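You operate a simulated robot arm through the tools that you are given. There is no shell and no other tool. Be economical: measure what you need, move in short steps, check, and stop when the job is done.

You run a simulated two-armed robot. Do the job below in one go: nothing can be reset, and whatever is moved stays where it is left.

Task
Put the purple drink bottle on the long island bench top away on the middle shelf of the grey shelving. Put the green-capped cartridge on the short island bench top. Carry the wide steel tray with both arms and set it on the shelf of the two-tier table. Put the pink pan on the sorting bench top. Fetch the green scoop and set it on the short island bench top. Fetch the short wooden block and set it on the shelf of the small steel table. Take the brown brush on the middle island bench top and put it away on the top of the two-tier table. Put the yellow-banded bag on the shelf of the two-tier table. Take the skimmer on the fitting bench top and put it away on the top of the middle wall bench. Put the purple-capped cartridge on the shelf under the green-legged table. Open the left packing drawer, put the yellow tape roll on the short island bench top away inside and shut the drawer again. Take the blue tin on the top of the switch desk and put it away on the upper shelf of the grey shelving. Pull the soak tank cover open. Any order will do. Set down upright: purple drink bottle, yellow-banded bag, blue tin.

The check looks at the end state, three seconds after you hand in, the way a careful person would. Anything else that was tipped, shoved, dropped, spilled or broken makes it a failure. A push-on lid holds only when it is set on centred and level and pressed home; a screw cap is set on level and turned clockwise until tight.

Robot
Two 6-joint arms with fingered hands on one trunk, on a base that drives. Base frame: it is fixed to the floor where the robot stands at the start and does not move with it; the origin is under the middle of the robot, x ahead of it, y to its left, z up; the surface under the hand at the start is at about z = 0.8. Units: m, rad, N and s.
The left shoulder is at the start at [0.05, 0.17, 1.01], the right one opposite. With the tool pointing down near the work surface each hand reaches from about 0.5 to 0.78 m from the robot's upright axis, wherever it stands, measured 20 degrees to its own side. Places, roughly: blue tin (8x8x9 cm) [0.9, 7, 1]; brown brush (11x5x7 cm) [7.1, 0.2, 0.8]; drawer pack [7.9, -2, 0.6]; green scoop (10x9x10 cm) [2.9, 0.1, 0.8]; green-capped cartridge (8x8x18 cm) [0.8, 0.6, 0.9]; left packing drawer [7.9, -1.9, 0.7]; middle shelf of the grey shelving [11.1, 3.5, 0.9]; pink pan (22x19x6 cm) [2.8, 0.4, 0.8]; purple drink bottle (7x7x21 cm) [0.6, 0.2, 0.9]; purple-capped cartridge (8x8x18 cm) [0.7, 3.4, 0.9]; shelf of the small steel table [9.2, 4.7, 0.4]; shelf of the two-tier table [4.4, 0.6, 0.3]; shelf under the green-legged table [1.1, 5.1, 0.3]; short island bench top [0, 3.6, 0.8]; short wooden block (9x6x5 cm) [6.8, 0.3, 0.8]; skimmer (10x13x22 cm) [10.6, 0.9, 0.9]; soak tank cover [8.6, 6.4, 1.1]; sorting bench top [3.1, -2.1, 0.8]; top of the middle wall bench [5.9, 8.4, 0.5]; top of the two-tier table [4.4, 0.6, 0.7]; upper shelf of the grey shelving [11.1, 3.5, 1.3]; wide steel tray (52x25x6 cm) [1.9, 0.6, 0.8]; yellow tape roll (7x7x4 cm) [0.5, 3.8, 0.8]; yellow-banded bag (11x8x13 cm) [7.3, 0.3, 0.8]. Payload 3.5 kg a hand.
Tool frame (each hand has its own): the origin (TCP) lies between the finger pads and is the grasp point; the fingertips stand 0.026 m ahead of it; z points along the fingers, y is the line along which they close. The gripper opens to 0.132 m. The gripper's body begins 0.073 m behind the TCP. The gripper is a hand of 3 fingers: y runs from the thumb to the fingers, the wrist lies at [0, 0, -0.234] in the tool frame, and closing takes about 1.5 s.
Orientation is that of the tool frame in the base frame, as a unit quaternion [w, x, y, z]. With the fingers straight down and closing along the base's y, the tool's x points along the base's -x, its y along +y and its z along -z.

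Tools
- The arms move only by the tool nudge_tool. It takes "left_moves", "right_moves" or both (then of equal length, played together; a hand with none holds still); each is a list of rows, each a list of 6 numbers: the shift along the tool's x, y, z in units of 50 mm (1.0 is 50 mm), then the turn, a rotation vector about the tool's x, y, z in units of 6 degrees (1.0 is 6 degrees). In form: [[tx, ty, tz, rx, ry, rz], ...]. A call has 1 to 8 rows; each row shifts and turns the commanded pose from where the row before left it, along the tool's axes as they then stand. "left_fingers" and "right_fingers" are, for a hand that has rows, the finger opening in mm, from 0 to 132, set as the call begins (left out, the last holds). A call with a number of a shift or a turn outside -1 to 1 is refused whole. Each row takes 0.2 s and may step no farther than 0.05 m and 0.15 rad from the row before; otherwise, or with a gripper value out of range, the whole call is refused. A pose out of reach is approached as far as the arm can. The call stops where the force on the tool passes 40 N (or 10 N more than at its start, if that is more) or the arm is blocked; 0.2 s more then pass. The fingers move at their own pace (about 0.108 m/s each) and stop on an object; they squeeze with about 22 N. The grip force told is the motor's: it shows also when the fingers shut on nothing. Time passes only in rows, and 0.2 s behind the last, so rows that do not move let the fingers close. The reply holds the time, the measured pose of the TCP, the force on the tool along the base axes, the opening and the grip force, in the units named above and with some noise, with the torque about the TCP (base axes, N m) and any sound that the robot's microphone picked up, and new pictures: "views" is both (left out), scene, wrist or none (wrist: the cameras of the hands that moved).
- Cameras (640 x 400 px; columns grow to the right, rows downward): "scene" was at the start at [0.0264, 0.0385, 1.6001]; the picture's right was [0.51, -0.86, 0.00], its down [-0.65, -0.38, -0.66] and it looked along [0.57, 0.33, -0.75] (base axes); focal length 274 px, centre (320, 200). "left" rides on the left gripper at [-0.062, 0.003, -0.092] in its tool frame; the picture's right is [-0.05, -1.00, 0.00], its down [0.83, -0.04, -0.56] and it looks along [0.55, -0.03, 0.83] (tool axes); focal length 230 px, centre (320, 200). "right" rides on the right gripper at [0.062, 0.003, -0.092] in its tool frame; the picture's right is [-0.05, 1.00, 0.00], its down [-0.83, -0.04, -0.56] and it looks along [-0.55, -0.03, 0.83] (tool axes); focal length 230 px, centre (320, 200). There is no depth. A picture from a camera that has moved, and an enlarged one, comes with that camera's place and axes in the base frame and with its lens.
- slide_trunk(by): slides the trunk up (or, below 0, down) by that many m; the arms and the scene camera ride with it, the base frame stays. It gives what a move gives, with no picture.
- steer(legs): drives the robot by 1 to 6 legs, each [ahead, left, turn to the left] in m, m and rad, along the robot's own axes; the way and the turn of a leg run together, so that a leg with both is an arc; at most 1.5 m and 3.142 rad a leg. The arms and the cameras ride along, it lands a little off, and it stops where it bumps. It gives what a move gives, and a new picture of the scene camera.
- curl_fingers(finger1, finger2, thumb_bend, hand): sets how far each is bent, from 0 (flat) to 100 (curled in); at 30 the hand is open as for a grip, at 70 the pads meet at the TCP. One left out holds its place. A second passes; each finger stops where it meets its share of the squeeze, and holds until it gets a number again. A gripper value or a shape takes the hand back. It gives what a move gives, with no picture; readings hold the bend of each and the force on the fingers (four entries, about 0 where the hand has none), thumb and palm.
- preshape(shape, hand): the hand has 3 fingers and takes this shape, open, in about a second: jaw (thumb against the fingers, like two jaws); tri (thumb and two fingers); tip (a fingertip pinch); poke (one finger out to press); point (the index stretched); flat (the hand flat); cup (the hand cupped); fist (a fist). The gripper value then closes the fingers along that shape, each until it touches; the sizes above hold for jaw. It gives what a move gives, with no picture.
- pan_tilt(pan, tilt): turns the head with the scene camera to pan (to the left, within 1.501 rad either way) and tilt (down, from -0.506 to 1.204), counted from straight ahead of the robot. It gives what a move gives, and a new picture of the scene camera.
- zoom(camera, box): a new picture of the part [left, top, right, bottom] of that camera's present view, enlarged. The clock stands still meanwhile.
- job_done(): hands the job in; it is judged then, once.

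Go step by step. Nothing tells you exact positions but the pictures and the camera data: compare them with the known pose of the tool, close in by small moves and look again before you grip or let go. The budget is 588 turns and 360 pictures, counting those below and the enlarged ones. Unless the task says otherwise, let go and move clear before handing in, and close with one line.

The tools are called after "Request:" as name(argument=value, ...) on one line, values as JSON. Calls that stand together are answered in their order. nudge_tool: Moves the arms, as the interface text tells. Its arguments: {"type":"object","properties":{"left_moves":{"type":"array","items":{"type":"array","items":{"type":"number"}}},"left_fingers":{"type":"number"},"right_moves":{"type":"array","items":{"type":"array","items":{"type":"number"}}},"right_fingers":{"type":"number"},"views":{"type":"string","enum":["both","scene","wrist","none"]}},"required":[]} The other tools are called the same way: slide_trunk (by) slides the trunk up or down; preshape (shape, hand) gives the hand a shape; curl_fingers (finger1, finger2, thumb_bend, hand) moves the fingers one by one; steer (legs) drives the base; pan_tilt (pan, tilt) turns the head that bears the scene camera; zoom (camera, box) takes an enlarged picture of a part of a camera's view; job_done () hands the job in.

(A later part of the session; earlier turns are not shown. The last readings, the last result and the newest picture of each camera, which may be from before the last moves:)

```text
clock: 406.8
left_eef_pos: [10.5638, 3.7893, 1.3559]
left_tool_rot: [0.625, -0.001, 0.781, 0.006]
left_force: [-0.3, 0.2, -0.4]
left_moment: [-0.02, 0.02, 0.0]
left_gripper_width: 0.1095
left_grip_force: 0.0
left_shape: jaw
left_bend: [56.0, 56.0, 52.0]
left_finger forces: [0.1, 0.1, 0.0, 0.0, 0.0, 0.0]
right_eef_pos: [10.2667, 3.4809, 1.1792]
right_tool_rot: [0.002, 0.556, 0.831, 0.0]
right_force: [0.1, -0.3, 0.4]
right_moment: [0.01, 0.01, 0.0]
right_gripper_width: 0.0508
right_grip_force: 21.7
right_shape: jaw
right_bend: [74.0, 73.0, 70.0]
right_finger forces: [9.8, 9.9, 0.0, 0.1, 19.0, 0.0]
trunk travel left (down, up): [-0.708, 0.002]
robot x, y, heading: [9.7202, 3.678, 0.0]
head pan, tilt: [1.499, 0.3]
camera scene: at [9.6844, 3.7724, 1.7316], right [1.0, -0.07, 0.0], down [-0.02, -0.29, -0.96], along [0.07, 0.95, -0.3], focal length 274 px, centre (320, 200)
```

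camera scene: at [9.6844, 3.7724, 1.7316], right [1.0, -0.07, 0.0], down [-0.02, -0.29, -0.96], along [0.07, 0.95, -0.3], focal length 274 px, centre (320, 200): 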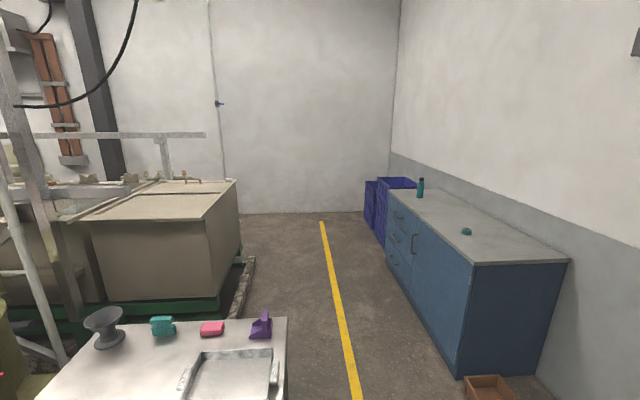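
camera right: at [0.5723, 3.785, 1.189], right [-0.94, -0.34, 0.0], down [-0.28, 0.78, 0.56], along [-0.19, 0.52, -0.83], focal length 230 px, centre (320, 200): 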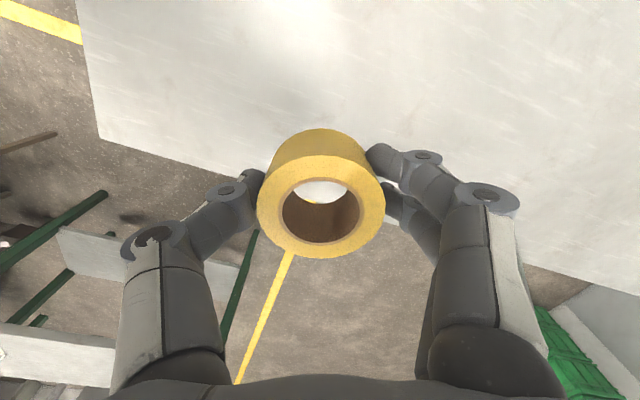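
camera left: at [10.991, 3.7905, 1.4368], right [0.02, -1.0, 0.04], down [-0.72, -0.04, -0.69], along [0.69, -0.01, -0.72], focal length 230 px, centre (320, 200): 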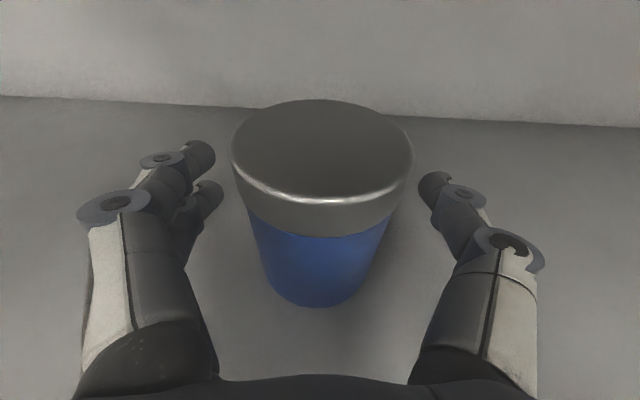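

The soak tank seems to be the big beige box with a cover left of the aisle. I drive up the aisle and turn to face it.

Request:
steer(legs=[[0, 0, 1.571], [0, -0.38, 0], [1.5, 0, 0], [0.6, 0, 0], [0, 0, 1.571]])

Request:
pan_tilt(pan=0.0, tilt=0.45)

```text
clock: 426.8
left_eef_pos: [9.2359, 5.6819, 1.3571]
left_tool_rot: [0.003, 0.781, -0.004, -0.625]
left_force: [1.0, 0.2, 0.0]
left_moment: [-0.03, 0.02, -0.01]
left_gripper_width: 0.1096
left_grip_force: 0.0
left_shape: jaw
left_bend: [56.0, 56.0, 52.0]
left_finger forces: [0.1, 0.0, 0.0, 0.0, 0.0, 0.1]
right_eef_pos: [9.5357, 5.9857, 1.1794]
right_tool_rot: [0.001, 0.827, -0.562, -0.003]
right_force: [-0.5, 0.5, -1.1]
right_moment: [0.01, -0.01, 0.0]
right_gripper_width: 0.0501
right_grip_force: 21.8
right_shape: jaw
right_bend: [74.0, 73.0, 70.0]
right_finger forces: [9.7, 9.7, 0.0, 0.1, 18.6, 0.1]
trunk travel left (down, up): [-0.708, 0.002]
robot x, y, heading: [10.0823, 5.7814, 3.129]
head pan, tilt: [1.499, 0.3]
camera scene: at [10.1137, 5.683, 1.7316], right [-1.0, 0.09, 0.0], down [0.03, 0.29, -0.96], along [-0.08, -0.95, -0.3], focal length 274 px, centre (320, 200)
```

scene: 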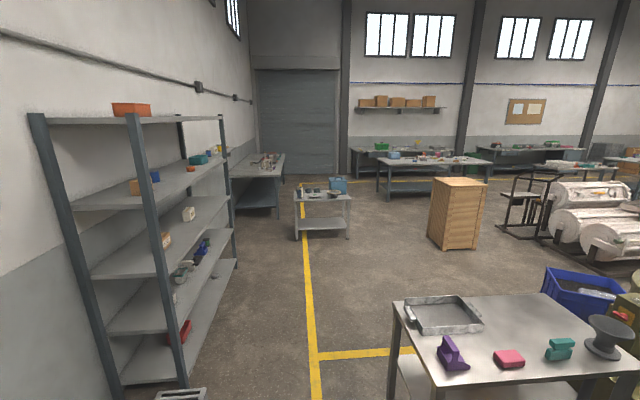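

```text
clock: 428.4
left_eef_pos: [9.2366, 5.6804, 1.3565]
left_tool_rot: [0.001, 0.781, -0.005, -0.625]
left_force: [0.5, -0.3, -0.7]
left_moment: [-0.06, -0.03, 0.03]
left_gripper_width: 0.1097
left_grip_force: 0.1
left_shape: jaw
left_bend: [56.0, 56.0, 52.0]
left_finger forces: [0.0, 0.1, 0.0, 0.0, 0.1, 0.0]
right_eef_pos: [9.537, 5.9854, 1.18]
right_tool_rot: [0.0, 0.827, -0.562, -0.002]
right_force: [-0.4, 0.0, -1.0]
right_moment: [0.01, -0.01, -0.01]
right_gripper_width: 0.0501
right_grip_force: 22.0
right_shape: jaw
right_bend: [74.0, 73.0, 70.0]
right_finger forces: [9.5, 9.7, 0.1, 0.0, 18.7, 0.0]
trunk travel left (down, up): [-0.708, 0.002]
robot x, y, heading: [10.0838, 5.7773, 3.129]
head pan, tilt: [0.0, 0.45]
camera scene: at [10.03, 5.7775, 1.7176], right [0.02, 1.0, 0.0], down [0.44, -0.01, -0.9], along [-0.9, 0.01, -0.44], focal length 274 px, centre (320, 200)
```

scene: 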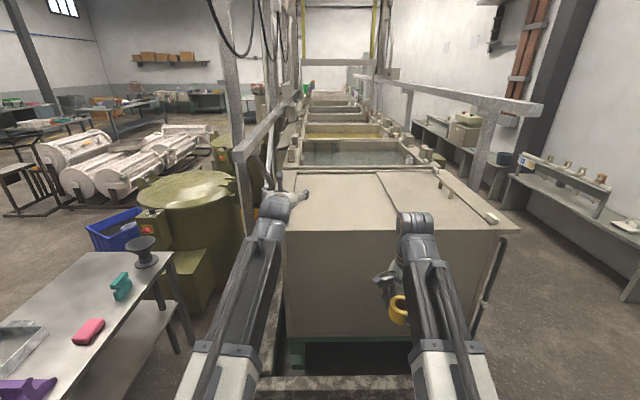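

Request:
zoom(camera="scene", box=[260, 120, 540, 295])

```text
2.29 times, centred on (400, 208) of scene
camera zoom: at [10.03, 5.7775, 1.7176], right [0.02, 1.0, 0.0], down [0.44, -0.01, -0.9], along [-0.9, 0.01, -0.44], focal length 627 px, centre (137, 183)
```

zoom: 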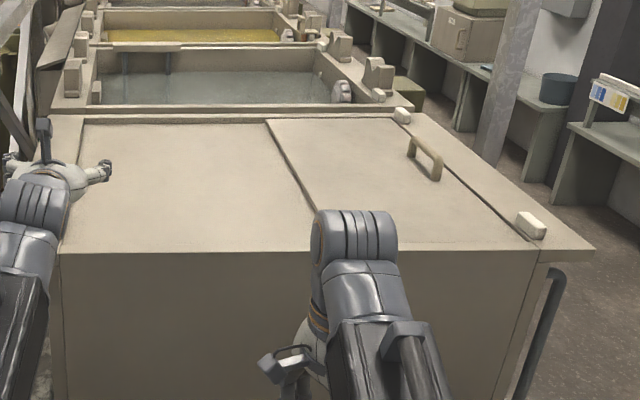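

The tank's top has a fixed left panel and a cover (y 6.18–6.54) with a bar handle near [8.70, 6.47]. I move closer, opposite the handle, before bringing the free left hand to it.

Request:
steer(legs=[[0, -0.72, 0.012], [0.45, 0, 0]])

Request:
pan_tilt(pan=0.0, tilt=0.7)

```text
clock: 434.6
left_eef_pos: [8.7968, 6.393, 1.3552]
left_tool_rot: [0.005, 0.781, -0.001, -0.625]
left_force: [0.7, -0.1, -0.6]
left_moment: [-0.01, 0.01, -0.02]
left_gripper_width: 0.1097
left_grip_force: 0.1
left_shape: jaw
left_bend: [56.0, 56.0, 52.0]
left_finger forces: [0.0, 0.1, 0.1, 0.1, 0.0, 0.1]
right_eef_pos: [9.0942, 6.7008, 1.18]
right_tool_rot: [0.001, 0.831, -0.557, -0.002]
right_force: [-0.1, 0.4, -0.7]
right_moment: [0.02, -0.03, -0.03]
right_gripper_width: 0.0501
right_grip_force: 21.9
right_shape: jaw
right_bend: [74.0, 73.0, 70.0]
right_finger forces: [9.7, 9.7, 0.0, 0.1, 18.5, 0.0]
trunk travel left (down, up): [-0.708, 0.002]
robot x, y, heading: [9.6457, 6.5025, 3.135]
head pan, tilt: [0.0, 0.45]
camera scene: at [9.5891, 6.4988, 1.7176], right [0.0, 1.0, 0.0], down [0.44, 0.0, -0.9], along [-0.9, 0.0, -0.44], focal length 274 px, centre (320, 200)
```

scene: 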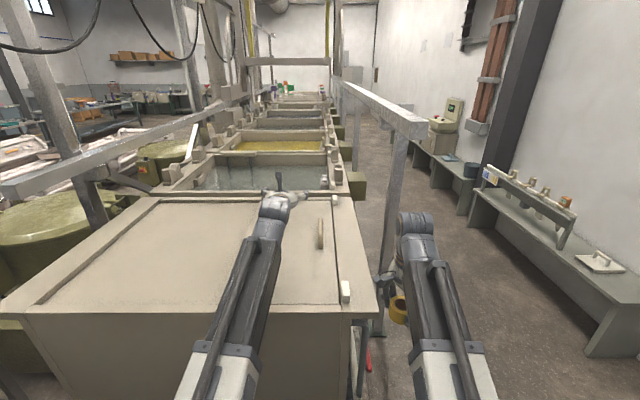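

```text
clock: 435.4
left_eef_pos: [8.7976, 6.3914, 1.3564]
left_tool_rot: [0.005, 0.78, -0.001, -0.626]
left_force: [-0.4, 0.0, -0.4]
left_moment: [0.0, -0.03, 0.02]
left_gripper_width: 0.1098
left_grip_force: 0.1
left_shape: jaw
left_bend: [56.0, 56.0, 52.0]
left_finger forces: [0.0, 0.0, 0.0, 0.1, 0.0, 0.0]
right_eef_pos: [9.0938, 6.6998, 1.1797]
right_tool_rot: [0.0, 0.83, -0.557, -0.001]
right_force: [-0.9, 0.0, -0.9]
right_moment: [0.0, -0.03, 0.0]
right_gripper_width: 0.0501
right_grip_force: 21.8
right_shape: jaw
right_bend: [74.0, 73.0, 70.0]
right_finger forces: [9.5, 9.7, 0.1, 0.0, 18.6, 0.0]
trunk travel left (down, up): [-0.708, 0.002]
robot x, y, heading: [9.6407, 6.4993, 3.141]
head pan, tilt: [0.0, 0.7]
camera scene: at [9.597, 6.4987, 1.6955], right [0.0, 1.0, 0.0], down [0.64, 0.0, -0.77], along [-0.77, 0.0, -0.64], focal length 274 px, centre (320, 200)
```

scene: 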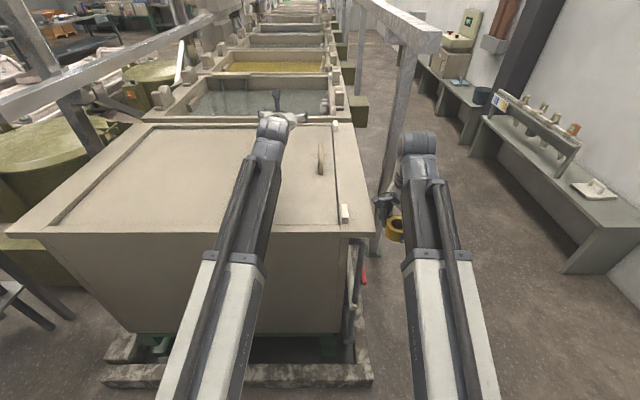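

Request:
nudge_tool(left_moves=[[0, 1, 0, 0, 0, 0], [0, 1, 0, 0, 0, 0], [0, 1, 0, 0, 0, 0]], views="none")

Request:
zoom(camera="scene", box=[20, 100, 400, 260])

Request:
zoom(camera="scene", box=[280, 110, 390, 240])

```text
clock: 436.2
left_eef_pos: [8.7996, 6.2426, 1.358]
left_tool_rot: [0.006, 0.78, 0.0, -0.626]
left_force: [-1.3, -0.2, -0.2]
left_moment: [0.03, -0.02, 0.02]
left_gripper_width: 0.1098
left_grip_force: 0.1
left_shape: jaw
left_bend: [56.0, 56.0, 52.0]
left_finger forces: [0.0, 0.0, 0.1, 0.0, 0.0, 0.0]
right_eef_pos: [9.0942, 6.6992, 1.1796]
right_tool_rot: [0.001, 0.831, -0.557, -0.003]
right_force: [0.0, -0.4, -1.0]
right_moment: [-0.03, -0.01, -0.01]
right_gripper_width: 0.0499
right_grip_force: 21.6
right_shape: jaw
right_bend: [74.0, 73.0, 70.0]
right_finger forces: [9.6, 9.7, 0.1, 0.0, 18.7, 0.0]
trunk travel left (down, up): [-0.708, 0.002]
robot x, y, heading: [9.64, 6.4976, 3.136]
head pan, tilt: [0.0, 0.7]
```

```text
1.68 times, centred on (210, 180) of scene
camera zoom: at [9.5971, 6.498, 1.6955], right [0.0, 1.0, 0.0], down [0.64, 0.0, -0.76], along [-0.76, 0.0, -0.64], focal length 462 px, centre (505, 234)
```

zoom: 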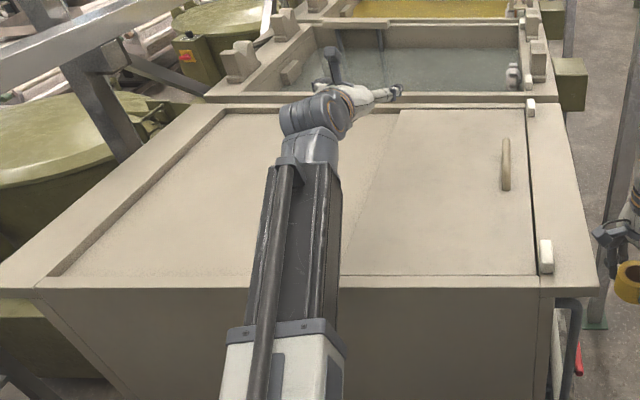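

```text
3.08 times, centred on (335, 175) of scene
camera zoom: at [9.5971, 6.498, 1.6955], right [0.0, 1.0, 0.0], down [0.64, 0.0, -0.76], along [-0.76, 0.0, -0.64], focal length 844 px, centre (274, 277)
```

zoom: 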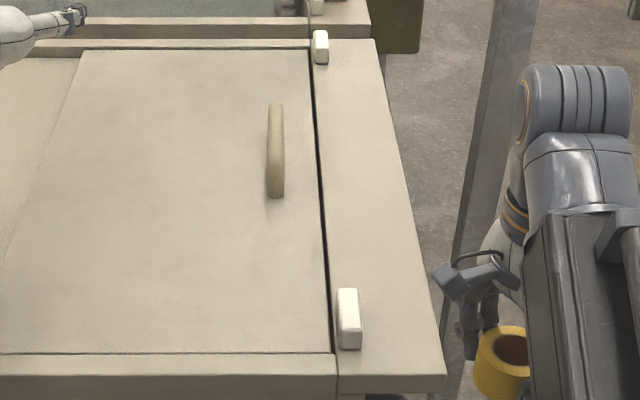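

The cover lies in a recessed track with stops on the +y side, so it should slide toward −y. I move closer and bring the left hand above the bar handle.

Request:
steer(legs=[[0.14, -0.07, 0.0]])

Request:
nudge_tool(left_moves=[[0, -0.8, 0, 0, 1, 0], [0, -0.8, 0, 0, 1, 0], [0, -0.8, 0, 0, 1, 0], [0, -0.8, 0, 0, 1, 0], [0, -0.8, 0, 0, 0.5, 0], [0, -0.6, 0, 0, 0, 0]], left_fingers=60, views="both")

```text
clock: 437.6
left_eef_pos: [8.6562, 6.3142, 1.3564]
left_tool_rot: [0.004, 0.78, -0.002, -0.625]
left_force: [0.6, 0.0, -0.8]
left_moment: [-0.01, 0.0, 0.01]
left_gripper_width: 0.1099
left_grip_force: 0.0
left_shape: jaw
left_bend: [56.0, 56.0, 52.0]
left_finger forces: [0.0, 0.0, 0.0, 0.1, 0.0, 0.1]
right_eef_pos: [8.9511, 6.771, 1.1796]
right_tool_rot: [0.001, 0.83, -0.557, -0.002]
right_force: [-0.6, -0.3, -1.1]
right_moment: [-0.03, -0.04, 0.0]
right_gripper_width: 0.05
right_grip_force: 21.5
right_shape: jaw
right_bend: [74.0, 73.0, 70.0]
right_finger forces: [9.7, 9.6, 0.0, 0.0, 18.6, 0.1]
trunk travel left (down, up): [-0.708, 0.002]
robot x, y, heading: [9.5021, 6.5691, 3.136]
head pan, tilt: [0.0, 0.7]
camera scene: at [9.4538, 6.57, 1.6954], right [0.0, 1.0, 0.0], down [0.65, 0.0, -0.76], along [-0.76, 0.0, -0.65], focal length 274 px, centre (320, 200)
```

scene: 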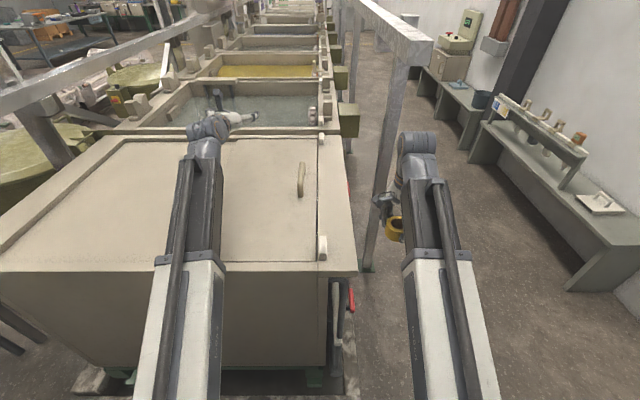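

```text
clock: 439.0
left_eef_pos: [8.6555, 6.544, 1.3562]
left_tool_rot: [0.008, 0.905, 0.003, -0.426]
left_force: [0.7, -0.3, 1.2]
left_moment: [-0.03, 0.02, 0.01]
left_gripper_width: 0.0603
left_grip_force: 0.1
left_shape: jaw
left_bend: [73.0, 73.0, 70.0]
left_finger forces: [0.0, 0.0, 0.1, 0.1, 0.0, 0.1]
right_eef_pos: [8.9517, 6.7718, 1.1794]
right_tool_rot: [0.001, 0.831, -0.556, -0.001]
right_force: [0.4, 0.0, 0.0]
right_moment: [0.02, 0.01, 0.01]
right_gripper_width: 0.0502
right_grip_force: 22.2
right_shape: jaw
right_bend: [74.0, 73.0, 70.0]
right_finger forces: [9.6, 9.7, 0.0, 0.0, 18.7, 0.0]
trunk travel left (down, up): [-0.708, 0.002]
robot x, y, heading: [9.5038, 6.5716, 3.14]
head pan, tilt: [0.0, 0.7]
camera scene: at [9.4554, 6.5696, 1.6955], right [0.0, 1.0, 0.0], down [0.64, 0.0, -0.76], along [-0.76, 0.0, -0.64], focal length 274 px, centre (320, 200)
camera left: at [8.6882, 6.5417, 1.4623], right [-0.04, 1.0, 0.03], down [0.96, 0.05, -0.29], along [-0.29, 0.02, -0.96], focal length 230 px, centre (320, 200)
```

scene: 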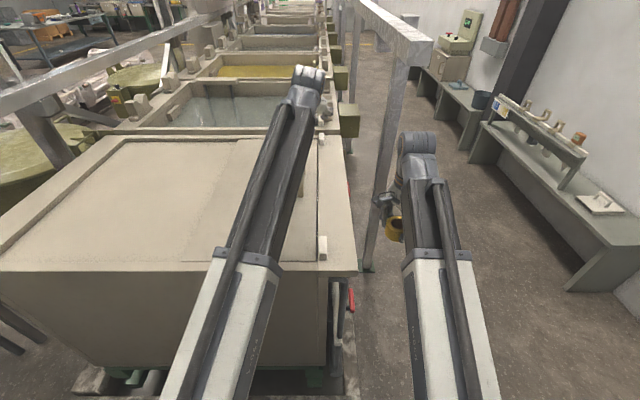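
left: 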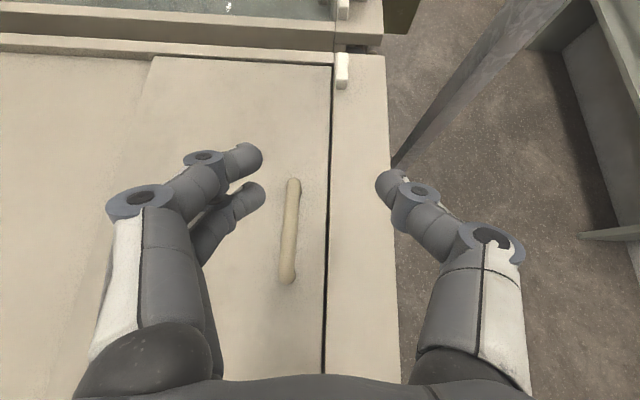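

Handle bar runs x 8.555–8.704 at y ≈ 6.508. I lower the hand toward it.

Request:
nudge_tool(left_moves=[[0.66, 0.18, 0.65, 0, 0, 0], [0.66, 0.18, 0.65, 0, 0, 0], [0.66, 0.18, 0.65, 0, 0, 0], [0.66, 0.18, 0.65, 0, 0, 0]], views="wrist")

```text
clock: 440.0
left_eef_pos: [8.6376, 6.504, 1.17]
left_tool_rot: [0.005, 0.905, 0.001, -0.425]
left_force: [-0.7, 0.2, 0.5]
left_moment: [-0.01, 0.01, 0.05]
left_gripper_width: 0.0606
left_grip_force: 0.0
left_shape: jaw
left_bend: [73.0, 73.0, 70.0]
left_finger forces: [0.0, 0.0, 0.0, 0.0, 0.0, 0.1]
right_eef_pos: [8.953, 6.7707, 1.18]
right_tool_rot: [0.001, 0.831, -0.557, -0.002]
right_force: [-0.5, 0.3, -0.8]
right_moment: [0.02, -0.01, 0.03]
right_gripper_width: 0.0499
right_grip_force: 21.5
right_shape: jaw
right_bend: [74.0, 73.0, 70.0]
right_finger forces: [9.7, 9.7, 0.0, 0.0, 18.6, 0.1]
trunk travel left (down, up): [-0.708, 0.002]
robot x, y, heading: [9.5035, 6.5713, 3.136]
head pan, tilt: [0.0, 0.7]
camera left: at [8.6705, 6.5023, 1.2772], right [-0.04, 1.0, 0.03], down [0.96, 0.05, -0.29], along [-0.29, 0.02, -0.96], focal length 230 px, centre (320, 200)
```

left: 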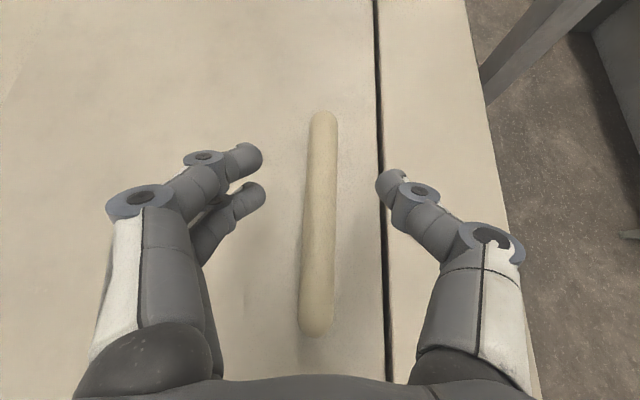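

Request:
nudge_tool(left_moves=[[0.45, 0, 0.37, 0, 0, 0], [0.45, 0, 0.37, 0, 0, 0]], views="none")

Request:
nudge_tool(left_moves=[[0, 0, 0, 0, 0, 0], [0, 0, 0, 0, 0, 0], [0, 0, 0, 0, 0, 0], [0, 0, 0, 0, 0, 0], [0, 0, 0, 0, 0, 0], [0, 0, 0, 0, 0, 0]], left_fingers=0, views="wrist")

```text
clock: 440.6
left_eef_pos: [8.6395, 6.5042, 1.1118]
left_tool_rot: [0.006, 0.904, 0.002, -0.427]
left_force: [-0.4, 0.4, -0.1]
left_moment: [-0.01, -0.04, -0.01]
left_gripper_width: 0.0604
left_grip_force: 0.2
left_shape: jaw
left_bend: [73.0, 73.0, 70.0]
left_finger forces: [0.0, 0.1, 0.1, 0.1, 0.1, 0.0]
right_eef_pos: [8.953, 6.7713, 1.1798]
right_tool_rot: [0.0, 0.83, -0.557, -0.002]
right_force: [0.1, 0.1, -0.3]
right_moment: [-0.02, 0.01, -0.02]
right_gripper_width: 0.0503
right_grip_force: 21.9
right_shape: jaw
right_bend: [74.0, 73.0, 70.0]
right_finger forces: [9.6, 9.7, 0.0, 0.0, 18.6, 0.0]
trunk travel left (down, up): [-0.708, 0.002]
robot x, y, heading: [9.4999, 6.5734, 3.133]
head pan, tilt: [0.0, 0.7]
```

```text
clock: 442.0
left_eef_pos: [8.6391, 6.504, 1.1103]
left_tool_rot: [0.006, 0.904, 0.001, -0.427]
left_force: [-0.3, 1.8, -5.9]
left_moment: [-0.06, -0.06, 0.11]
left_gripper_width: 0.0
left_grip_force: 22.0
left_shape: jaw
left_bend: [67.0, 64.0, 68.0]
left_finger forces: [9.4, 0.0, 0.0, 0.0, 6.9, 0.1]
right_eef_pos: [8.9517, 6.7709, 1.1784]
right_tool_rot: [0.002, 0.83, -0.557, -0.002]
right_force: [-0.6, -1.4, -0.1]
right_moment: [0.04, 0.02, -0.04]
right_gripper_width: 0.0502
right_grip_force: 21.9
right_shape: jaw
right_bend: [74.0, 73.0, 70.0]
right_finger forces: [9.7, 9.7, 0.1, 0.0, 18.7, 0.1]
trunk travel left (down, up): [-0.708, 0.002]
robot x, y, heading: [9.4972, 6.5718, 3.138]
head pan, tilt: [0.0, 0.7]
camera left: at [8.6711, 6.5021, 1.2183], right [-0.04, 1.0, 0.03], down [0.96, 0.05, -0.29], along [-0.29, 0.02, -0.96], focal length 230 px, centre (320, 200)
```

left: 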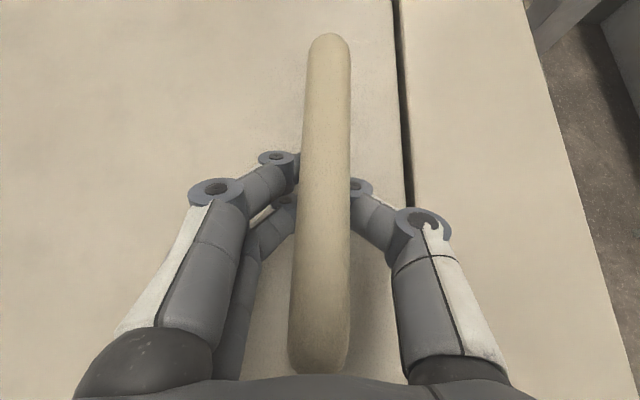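

The fingers are hooked round the bar. I try pulling it toward −y gently.

Request:
nudge_tool(left_moves=[[0, 0.3, 0, 0, 0, 0], [0, 0.3, 0, 0, 0, 0], [0, 0.3, 0, 0, 0, 0]], views="wrist")

```text
clock: 442.8
left_eef_pos: [8.6387, 6.4587, 1.1109]
left_tool_rot: [0.006, 0.905, 0.001, -0.424]
left_force: [-2.9, 1.0, -9.6]
left_moment: [-0.03, -0.12, 0.15]
left_gripper_width: 0.0
left_grip_force: 22.0
left_shape: jaw
left_bend: [66.0, 64.0, 68.0]
left_finger forces: [11.3, 0.0, 0.1, 0.1, 8.4, 0.0]
right_eef_pos: [8.95, 6.7703, 1.1785]
right_tool_rot: [0.001, 0.831, -0.557, -0.002]
right_force: [-0.1, 0.6, -1.0]
right_moment: [-0.04, -0.04, -0.02]
right_gripper_width: 0.0502
right_grip_force: 21.9
right_shape: jaw
right_bend: [74.0, 73.0, 70.0]
right_finger forces: [9.5, 9.7, 0.0, 0.0, 18.6, 0.1]
trunk travel left (down, up): [-0.708, 0.002]
robot x, y, heading: [9.4999, 6.571, 3.14]
head pan, tilt: [0.0, 0.7]
camera left: at [8.6712, 6.4568, 1.2186], right [-0.04, 1.0, 0.03], down [0.96, 0.05, -0.29], along [-0.29, 0.02, -0.96], focal length 230 px, centre (320, 200)
```

left: 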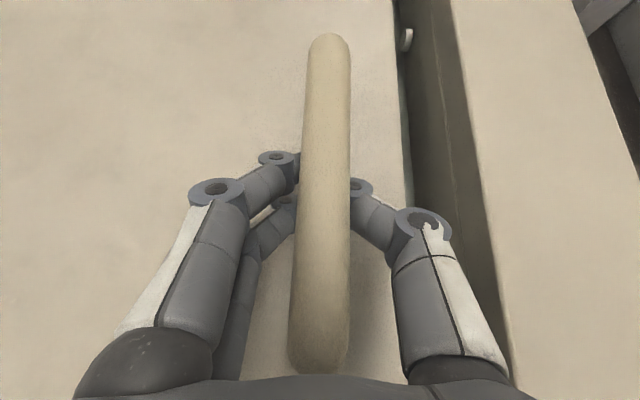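

It slides with light force, uncovering the tank. Continue pulling with the arm, then strafe.

Request:
nudge_tool(left_moves=[[0, 0.7, 0, 0, 0, 0], [0, 0.7, 0, 0, 0, 0], [0, 0.7, 0, 0, 0, 0], [0, 0.7, 0, 0, 0, 0]], right_moves=[[0, 0, -0.5, 0, 0, 0], [0, 0, -0.5, 0, 0, 0], [0, 0, -0.3, 0, 0, 0], [0, 0, 0, 0, 0, 0]], views="none")

Request:
steer(legs=[[0, 0.2, 0]])

```text
clock: 443.8
left_eef_pos: [8.641, 6.3188, 1.1116]
left_tool_rot: [0.006, 0.905, 0.002, -0.425]
left_force: [-6.8, 0.3, -13.7]
left_moment: [-0.04, -0.16, 0.14]
left_gripper_width: 0.0
left_grip_force: 21.5
left_shape: jaw
left_bend: [66.0, 64.0, 68.0]
left_finger forces: [12.5, 0.0, 0.0, 0.0, 9.2, 0.0]
right_eef_pos: [8.9453, 6.7705, 1.2314]
right_tool_rot: [0.001, 0.831, -0.557, -0.004]
right_force: [-0.5, 0.0, -0.3]
right_moment: [0.0, -0.04, 0.01]
right_gripper_width: 0.0501
right_grip_force: 22.0
right_shape: jaw
right_bend: [74.0, 73.0, 70.0]
right_finger forces: [9.5, 9.6, 0.0, 0.1, 18.5, 0.0]
right hand out of reach, approached as far as the arm can: row 3
trunk travel left (down, up): [-0.708, 0.002]
robot x, y, heading: [9.5003, 6.571, 3.142]
head pan, tilt: [0.0, 0.7]
```

```text
clock: 445.2
left_eef_pos: [8.6404, 6.2001, 1.1088]
left_tool_rot: [-0.003, 0.907, -0.008, -0.42]
left_force: [-2.7, 3.3, -7.9]
left_moment: [-0.15, -0.01, 0.08]
left_gripper_width: 0.0
left_grip_force: 22.0
left_shape: jaw
left_bend: [70.0, 66.0, 67.0]
left_finger forces: [0.0, 0.0, 0.0, 0.0, 7.7, 0.1]
right_eef_pos: [8.9449, 6.6333, 1.2314]
right_tool_rot: [0.002, 0.83, -0.558, -0.004]
right_force: [0.7, 1.1, -1.2]
right_moment: [-0.04, -0.04, -0.01]
right_gripper_width: 0.05
right_grip_force: 22.1
right_shape: jaw
right_bend: [74.0, 73.0, 70.0]
right_finger forces: [9.6, 9.7, 0.0, 0.1, 18.6, 0.0]
trunk travel left (down, up): [-0.708, 0.002]
robot x, y, heading: [9.4996, 6.4295, 3.133]
head pan, tilt: [0.0, 0.7]
stopped in leg 1: the force on the tool passed its limit at 50 N (the readings are from after the stop); the commanded pose is now the measured one
camera scene: at [9.4532, 6.4319, 1.6956], right [0.01, 1.0, 0.0], down [0.64, 0.0, -0.76], along [-0.76, 0.0, -0.64], focal length 274 px, centre (320, 200)
```

scene: 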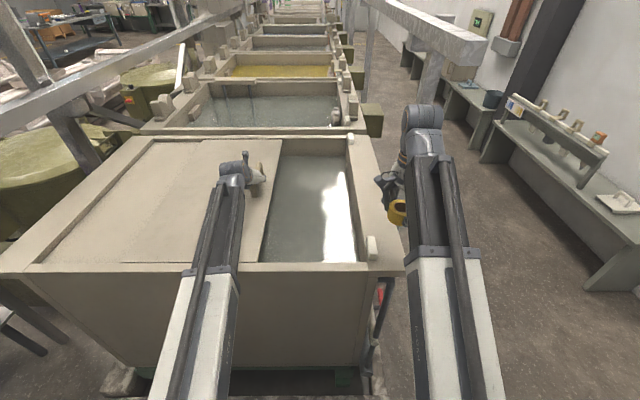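

It stopped after ~0.30 m; I check with the arm whether it's truly at the end.

Request:
nudge_tool(left_moves=[[0, 0.2, 0, 0, 0, 0], [0, 0.2, 0, 0, 0, 0], [0, 0.3, 0, 0, 0, 0], [0, 0.3, 0, 0, 0, 0]], views="scene")

```text
clock: 445.8
left_eef_pos: [8.6394, 6.1939, 1.1061]
left_tool_rot: [-0.01, 0.908, -0.013, -0.418]
left_force: [-1.7, 19.6, -5.7]
left_moment: [-0.27, 0.02, 0.12]
left_gripper_width: 0.0
left_grip_force: 21.8
left_shape: jaw
left_bend: [70.0, 66.0, 67.0]
left_finger forces: [0.0, 0.1, 0.0, 0.0, 17.3, 0.1]
right_eef_pos: [8.9471, 6.6364, 1.2318]
right_tool_rot: [0.002, 0.83, -0.558, -0.005]
right_force: [-1.5, 0.0, -0.8]
right_moment: [0.02, 0.0, -0.01]
right_gripper_width: 0.0502
right_grip_force: 22.0
right_shape: jaw
right_bend: [74.0, 73.0, 70.0]
right_finger forces: [9.7, 9.7, 0.1, 0.1, 18.6, 0.1]
trunk travel left (down, up): [-0.708, 0.002]
robot x, y, heading: [9.5007, 6.4317, 3.135]
head pan, tilt: [0.0, 0.7]
stopped in row 3 (left hand): the force on the tool passed its limit at 44 N (the readings are from after the stop); the commanded pose is now the measured one
camera scene: at [9.454, 6.4324, 1.6956], right [0.01, 1.0, 0.0], down [0.64, -0.01, -0.76], along [-0.76, 0.01, -0.64], focal length 274 px, centre (320, 200)
```

scene: 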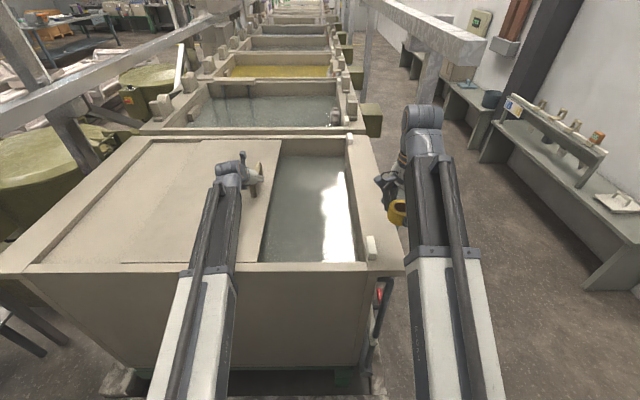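

Firm end stop: the cover is fully open. Release the handle and lift out.

Request:
nudge_tool(left_moves=[[0, -0.05, 0, 0, 0, 0], [0, 0, 0, 0, 0, 0], [0, 0, 0, 0, 0, 0], [0, 0, 0, 0, 0, 0], [0, 0, 0, 0, 0, 0]], left_fingers=70, views="wrist")

Request:
nudge_tool(left_moves=[[-0.3, 0, -0.25, 0, 0, 0], [-0.6, 0, -0.5, 0, 0, 0], [-0.7, 0, -0.6, 0, 0, 0], [-0.7, 0, -0.6, 0, 0, 0]], views="wrist")

```text
clock: 447.0
left_eef_pos: [8.6407, 6.1903, 1.1074]
left_tool_rot: [-0.007, 0.908, -0.009, -0.419]
left_force: [-0.4, 0.2, -0.3]
left_moment: [0.0, -0.01, -0.02]
left_gripper_width: 0.0697
left_grip_force: 0.0
left_shape: jaw
left_bend: [72.0, 72.0, 70.0]
left_finger forces: [0.1, 0.1, 0.0, 0.0, 0.1, 0.0]
right_eef_pos: [8.946, 6.6343, 1.2329]
right_tool_rot: [0.002, 0.83, -0.558, -0.004]
right_force: [-0.7, 1.0, 0.4]
right_moment: [0.01, 0.03, -0.02]
right_gripper_width: 0.0501
right_grip_force: 21.6
right_shape: jaw
right_bend: [74.0, 73.0, 70.0]
right_finger forces: [9.6, 9.8, 0.0, 0.0, 18.6, 0.1]
trunk travel left (down, up): [-0.708, 0.002]
robot x, y, heading: [9.5008, 6.4305, 3.132]
head pan, tilt: [0.0, 0.7]
camera left: at [8.671, 6.1848, 1.2153], right [-0.01, 1.0, 0.04], down [0.96, 0.02, -0.27], along [-0.27, 0.04, -0.96], focal length 230 px, centre (320, 200)
```

left: 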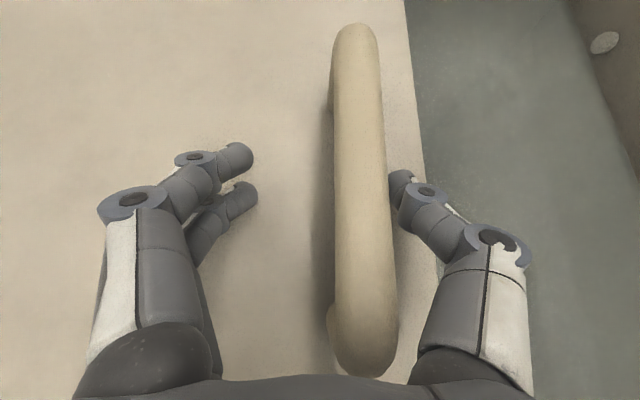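

```text
clock: 448.0
left_eef_pos: [8.6397, 6.1893, 1.2587]
left_tool_rot: [-0.007, 0.907, -0.01, -0.42]
left_force: [-0.1, -0.2, 0.9]
left_moment: [-0.01, -0.01, 0.0]
left_gripper_width: 0.0697
left_grip_force: 0.0
left_shape: jaw
left_bend: [72.0, 72.0, 70.0]
left_finger forces: [0.1, 0.1, 0.1, 0.1, 0.0, 0.0]
right_eef_pos: [8.947, 6.6345, 1.2327]
right_tool_rot: [0.003, 0.83, -0.558, -0.005]
right_force: [0.9, 0.2, -0.5]
right_moment: [-0.04, 0.02, -0.02]
right_gripper_width: 0.0501
right_grip_force: 22.7
right_shape: jaw
right_bend: [74.0, 73.0, 70.0]
right_finger forces: [9.6, 9.7, 0.0, 0.0, 18.6, 0.0]
trunk travel left (down, up): [-0.708, 0.002]
robot x, y, heading: [9.4984, 6.4348, 3.128]
head pan, tilt: [0.0, 0.7]
camera left: at [8.671, 6.1848, 1.366], right [-0.01, 1.0, 0.04], down [0.96, 0.02, -0.27], along [-0.27, 0.04, -0.96], focal length 230 px, centre (320, 200)
```

left: 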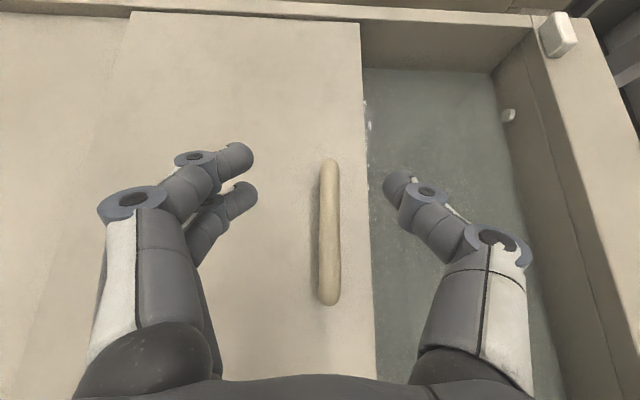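

The cover is open. Now to the packing drawer with the tape: back into the aisle, turn and drive toward the south side.

Request:
steer(legs=[[-0.57, 0, 0], [0, 0, 1.579], [1.5, 0, 0], [1.5, 0, 0], [0, -1.12, 0]])

Request:
pan_tilt(pan=0.0, tilt=0.45)

```text
clock: 474.5
left_eef_pos: [9.2659, 2.5595, 1.2583]
left_tool_rot: [0.295, 0.642, 0.642, -0.299]
left_force: [-0.1, 0.4, 0.0]
left_moment: [0.01, 0.04, -0.05]
left_gripper_width: 0.0697
left_grip_force: 0.0
left_shape: jaw
left_bend: [72.0, 72.0, 70.0]
left_finger forces: [0.0, 0.0, 0.0, 0.1, 0.0, 0.0]
right_eef_pos: [8.814, 2.8565, 1.2311]
right_tool_rot: [0.006, 0.979, 0.203, -0.001]
right_force: [-0.1, 0.1, -0.3]
right_moment: [-0.01, -0.03, 0.01]
right_gripper_width: 0.0497
right_grip_force: 22.0
right_shape: jaw
right_bend: [74.0, 73.0, 70.0]
right_finger forces: [9.5, 9.6, 0.1, 0.0, 18.4, 0.0]
trunk travel left (down, up): [-0.708, 0.002]
robot x, y, heading: [9.0045, 3.4169, -1.555]
head pan, tilt: [0.0, 0.7]
camera scene: at [9.0038, 3.3688, 1.6955], right [-1.0, -0.01, 0.0], down [-0.01, 0.64, -0.76], along [0.01, -0.76, -0.64], focal length 274 px, centre (320, 200)
```

scene: 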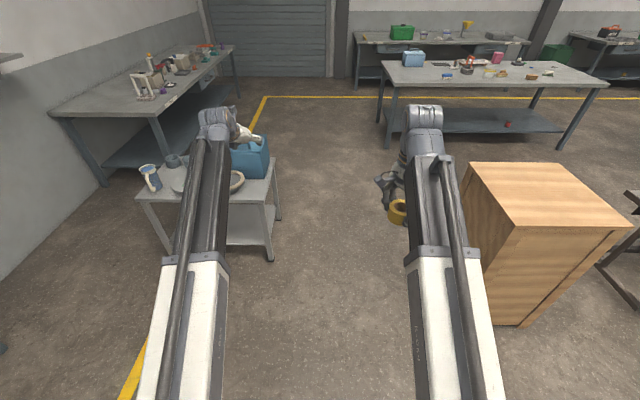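

```text
clock: 475.3
left_eef_pos: [9.2652, 2.5597, 1.257]
left_tool_rot: [0.294, 0.642, 0.642, -0.299]
left_force: [-0.1, -0.2, 0.5]
left_moment: [0.0, -0.03, -0.01]
left_gripper_width: 0.0696
left_grip_force: 0.0
left_shape: jaw
left_bend: [72.0, 72.0, 70.0]
left_finger forces: [0.0, 0.0, 0.0, 0.0, 0.1, 0.0]
right_eef_pos: [8.8138, 2.8577, 1.2319]
right_tool_rot: [0.006, 0.979, 0.203, -0.002]
right_force: [-0.7, 0.5, -0.4]
right_moment: [-0.01, 0.05, 0.02]
right_gripper_width: 0.0499
right_grip_force: 21.9
right_shape: jaw
right_bend: [74.0, 73.0, 70.0]
right_finger forces: [9.6, 9.6, 0.0, 0.1, 18.4, 0.0]
trunk travel left (down, up): [-0.708, 0.002]
robot x, y, heading: [9.0046, 3.4153, -1.559]
head pan, tilt: [0.0, 0.45]
camera scene: at [9.0042, 3.3618, 1.7176], right [-1.0, -0.01, 0.0], down [-0.01, 0.44, -0.9], along [0.01, -0.9, -0.44], focal length 274 px, centre (320, 200)
```

scene: 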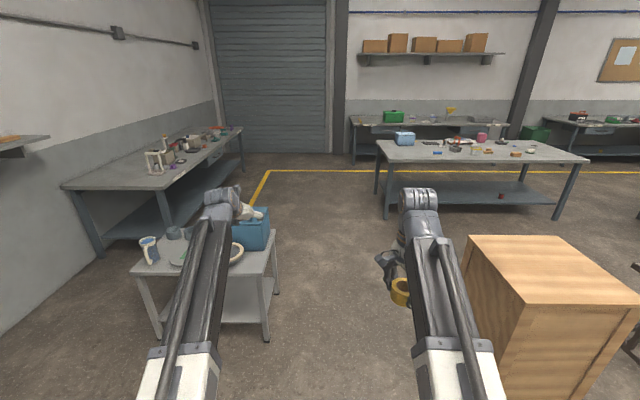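

Request:
steer(legs=[[0, -0.15, -0.014], [1.5, 0, 0], [1.5, 0, 0], [0.6, 0, 0]])

Request:
pan_tilt(pan=-0.4, tilt=0.5)

```text
clock: 493.8
left_eef_pos: [9.1139, -1.0644, 1.2586]
left_tool_rot: [0.292, 0.647, 0.637, -0.301]
left_force: [0.5, 0.5, 0.4]
left_moment: [0.01, 0.02, 0.02]
left_gripper_width: 0.0698
left_grip_force: 0.1
left_shape: jaw
left_bend: [72.0, 72.0, 70.0]
left_finger forces: [0.2, 0.0, 0.1, 0.0, 0.0, 0.0]
right_eef_pos: [8.6654, -0.7612, 1.2323]
right_tool_rot: [0.004, 0.981, 0.196, -0.003]
right_force: [0.8, -0.5, -0.9]
right_moment: [0.0, -0.02, 0.0]
right_gripper_width: 0.0499
right_grip_force: 22.2
right_shape: jaw
right_bend: [74.0, 73.0, 70.0]
right_finger forces: [9.6, 9.6, 0.0, 0.0, 18.3, 0.1]
trunk travel left (down, up): [-0.708, 0.002]
robot x, y, heading: [8.8661, -0.2011, -1.572]
head pan, tilt: [0.0, 0.45]
camera scene: at [8.8639, -0.2588, 1.7176], right [-1.0, 0.0, 0.0], down [0.0, 0.44, -0.9], along [0.0, -0.9, -0.44], focal length 274 px, centre (320, 200)
```

scene: 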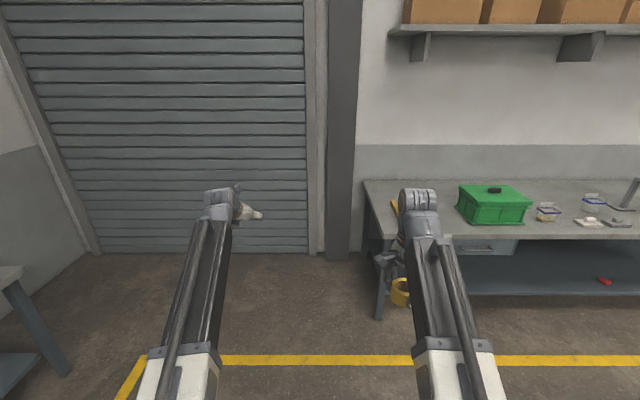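

```text
clock: 494.7
left_eef_pos: [9.1131, -1.0639, 1.2579]
left_tool_rot: [0.292, 0.647, 0.637, -0.301]
left_force: [-0.3, 0.6, -0.1]
left_moment: [0.02, 0.0, -0.01]
left_gripper_width: 0.0697
left_grip_force: 0.1
left_shape: jaw
left_bend: [72.0, 72.0, 70.0]
left_finger forces: [0.0, 0.0, 0.0, 0.0, 0.0, 0.1]
right_eef_pos: [8.667, -0.7604, 1.2324]
right_tool_rot: [0.005, 0.981, 0.196, -0.001]
right_force: [0.1, -0.1, -0.8]
right_moment: [-0.01, 0.01, 0.0]
right_gripper_width: 0.0496
right_grip_force: 21.8
right_shape: jaw
right_bend: [74.0, 73.0, 70.0]
right_finger forces: [9.6, 9.6, 0.0, 0.1, 18.5, 0.0]
trunk travel left (down, up): [-0.708, 0.002]
robot x, y, heading: [8.8635, -0.2025, -1.566]
head pan, tilt: [-0.4, 0.499]
camera scene: at [8.8285, -0.2499, 1.7132], right [-0.92, 0.39, 0.0], down [0.19, 0.44, -0.88], along [-0.34, -0.81, -0.48], focal length 274 px, centre (320, 200)
```

scene: 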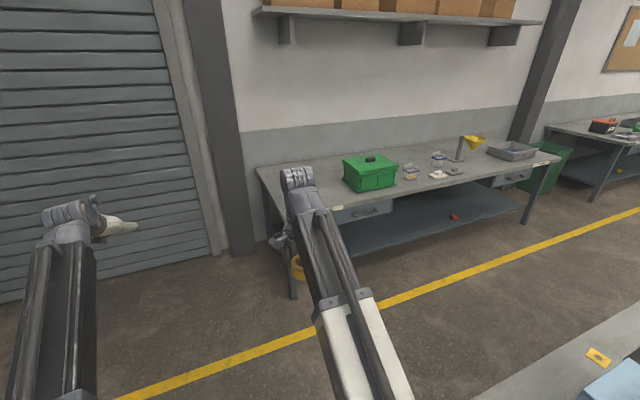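

The left packing drawer is under the green box at about x 7.9. I move in front of it and look closer.

Request:
steer(legs=[[0.6, 0, -0.005], [0, -0.92, 0]])

Request:
pan_tilt(pan=0.0, tilt=0.8)

```text
clock: 502.4
left_eef_pos: [8.1836, -1.6537, 1.2579]
left_tool_rot: [0.29, 0.651, 0.633, -0.303]
left_force: [0.7, 0.2, -0.6]
left_moment: [0.0, 0.02, 0.01]
left_gripper_width: 0.0699
left_grip_force: 0.2
left_shape: jaw
left_bend: [72.0, 72.0, 70.0]
left_finger forces: [0.0, 0.1, 0.1, 0.0, 0.1, 0.0]
right_eef_pos: [7.7405, -1.3455, 1.2327]
right_tool_rot: [0.006, 0.982, 0.189, -0.002]
right_force: [-0.7, 1.1, -0.3]
right_moment: [-0.04, -0.01, 0.01]
right_gripper_width: 0.0497
right_grip_force: 21.9
right_shape: jaw
right_bend: [74.0, 73.0, 70.0]
right_finger forces: [9.6, 9.7, 0.0, 0.1, 18.4, 0.0]
trunk travel left (down, up): [-0.708, 0.002]
robot x, y, heading: [7.9475, -0.7903, -1.584]
head pan, tilt: [-0.4, 0.499]
camera scene: at [7.9091, -0.8356, 1.7132], right [-0.92, 0.4, 0.0], down [0.19, 0.44, -0.88], along [-0.35, -0.8, -0.48], focal length 274 px, centre (320, 200)
```

scene: 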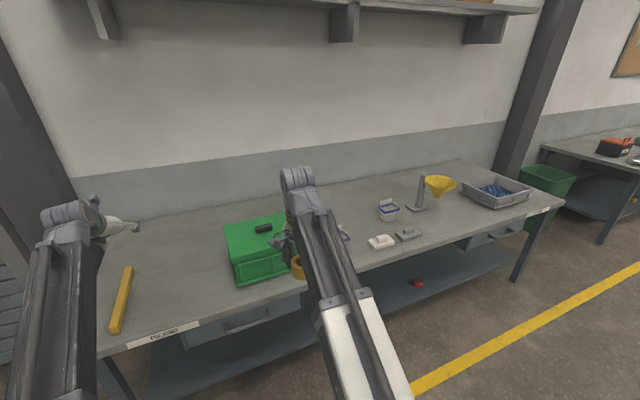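

```text
clock: 503.3
left_eef_pos: [8.1832, -1.6533, 1.2582]
left_tool_rot: [0.291, 0.651, 0.632, -0.303]
left_force: [-0.7, -0.3, 0.6]
left_moment: [-0.04, 0.02, -0.02]
left_gripper_width: 0.0696
left_grip_force: 0.1
left_shape: jaw
left_bend: [72.0, 72.0, 70.0]
left_finger forces: [0.0, 0.1, 0.0, 0.0, 0.0, 0.1]
right_eef_pos: [7.7388, -1.3435, 1.2335]
right_tool_rot: [0.005, 0.982, 0.188, -0.001]
right_force: [0.2, -0.3, 0.2]
right_moment: [0.0, 0.0, 0.0]
right_gripper_width: 0.0497
right_grip_force: 21.7
right_shape: jaw
right_bend: [74.0, 73.0, 70.0]
right_finger forces: [9.6, 9.7, 0.0, 0.1, 18.4, 0.0]
trunk travel left (down, up): [-0.708, 0.002]
robot x, y, heading: [7.9477, -0.7916, -1.584]
head pan, tilt: [0.0, 0.799]
camera scene: at [7.945, -0.833, 1.6873], right [-1.0, 0.02, 0.0], down [0.01, 0.72, -0.7], along [-0.01, -0.7, -0.72], focal length 274 px, centre (320, 200)
```

scene: 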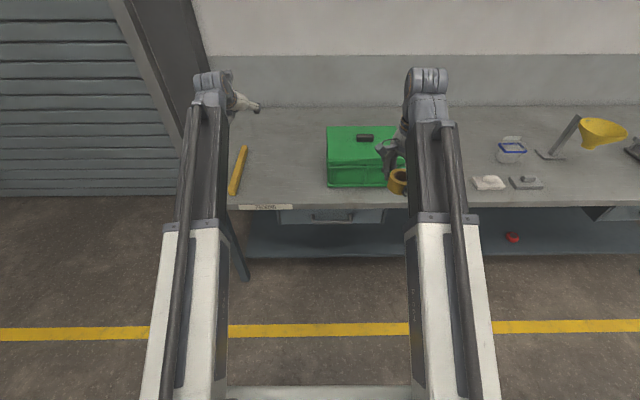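

Request:
slide_trunk(by=-0.3)

Request:
pan_tilt(pan=0.0, tilt=0.65)

Request:
zoom(camera="scene", box=[220, 150, 420, 280])

```text
clock: 506.3
left_eef_pos: [8.1827, -1.6528, 0.9578]
left_tool_rot: [0.29, 0.65, 0.633, -0.303]
left_force: [0.4, -0.1, -0.2]
left_moment: [0.02, -0.02, 0.03]
left_gripper_width: 0.0698
left_grip_force: 0.1
left_shape: jaw
left_bend: [72.0, 72.0, 70.0]
left_finger forces: [0.1, 0.0, 0.0, 0.1, 0.0, 0.1]
right_eef_pos: [7.7407, -1.3444, 0.9322]
right_tool_rot: [0.004, 0.982, 0.189, -0.002]
right_force: [0.4, 0.1, -0.9]
right_moment: [0.0, 0.02, 0.0]
right_gripper_width: 0.0498
right_grip_force: 21.6
right_shape: jaw
right_bend: [74.0, 73.0, 70.0]
right_finger forces: [9.7, 9.7, 0.0, 0.0, 18.4, 0.1]
trunk travel left (down, up): [-0.408, 0.302]
robot x, y, heading: [7.9465, -0.794, -1.582]
head pan, tilt: [0.0, 0.799]
```

```text
clock: 507.0
left_eef_pos: [8.1826, -1.6533, 0.9586]
left_tool_rot: [0.29, 0.652, 0.632, -0.303]
left_force: [0.3, 0.0, -0.1]
left_moment: [-0.01, -0.01, -0.01]
left_gripper_width: 0.0698
left_grip_force: 0.0
left_shape: jaw
left_bend: [72.0, 72.0, 70.0]
left_finger forces: [0.0, 0.0, 0.0, 0.0, 0.0, 0.0]
right_eef_pos: [7.7395, -1.3443, 0.9317]
right_tool_rot: [0.005, 0.982, 0.188, -0.002]
right_force: [-0.5, 0.4, -0.1]
right_moment: [0.05, -0.01, 0.0]
right_gripper_width: 0.0498
right_grip_force: 22.6
right_shape: jaw
right_bend: [74.0, 73.0, 70.0]
right_finger forces: [9.7, 9.7, 0.0, 0.0, 18.3, 0.0]
trunk travel left (down, up): [-0.408, 0.302]
robot x, y, heading: [7.9437, -0.7918, -1.584]
head pan, tilt: [0.0, 0.649]
camera scene: at [7.945, -0.8391, 1.3998], right [-1.0, 0.01, 0.0], down [0.01, 0.6, -0.8], along [-0.01, -0.8, -0.61], focal length 274 px, centre (320, 200)
```

scene: 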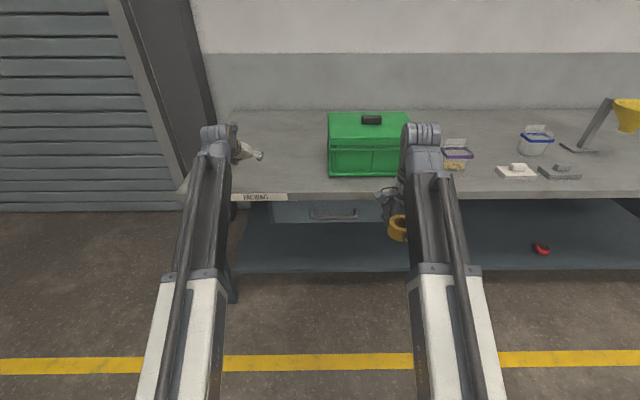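

```text
3.08 times, centred on (320, 215) of scene
camera zoom: at [7.945, -0.8391, 1.3998], right [-1.0, 0.01, 0.0], down [0.01, 0.6, -0.8], along [-0.01, -0.8, -0.61], focal length 844 px, centre (320, 154)
```

zoom: 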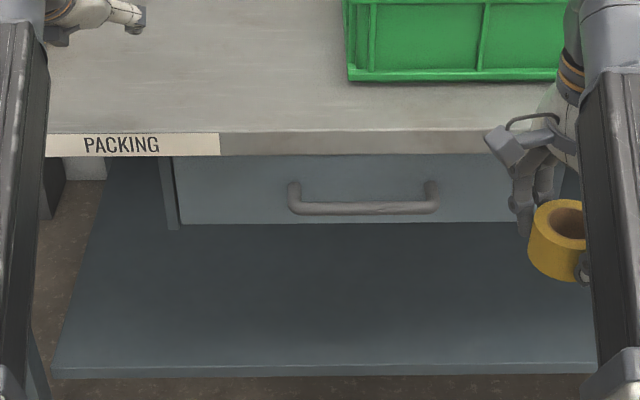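

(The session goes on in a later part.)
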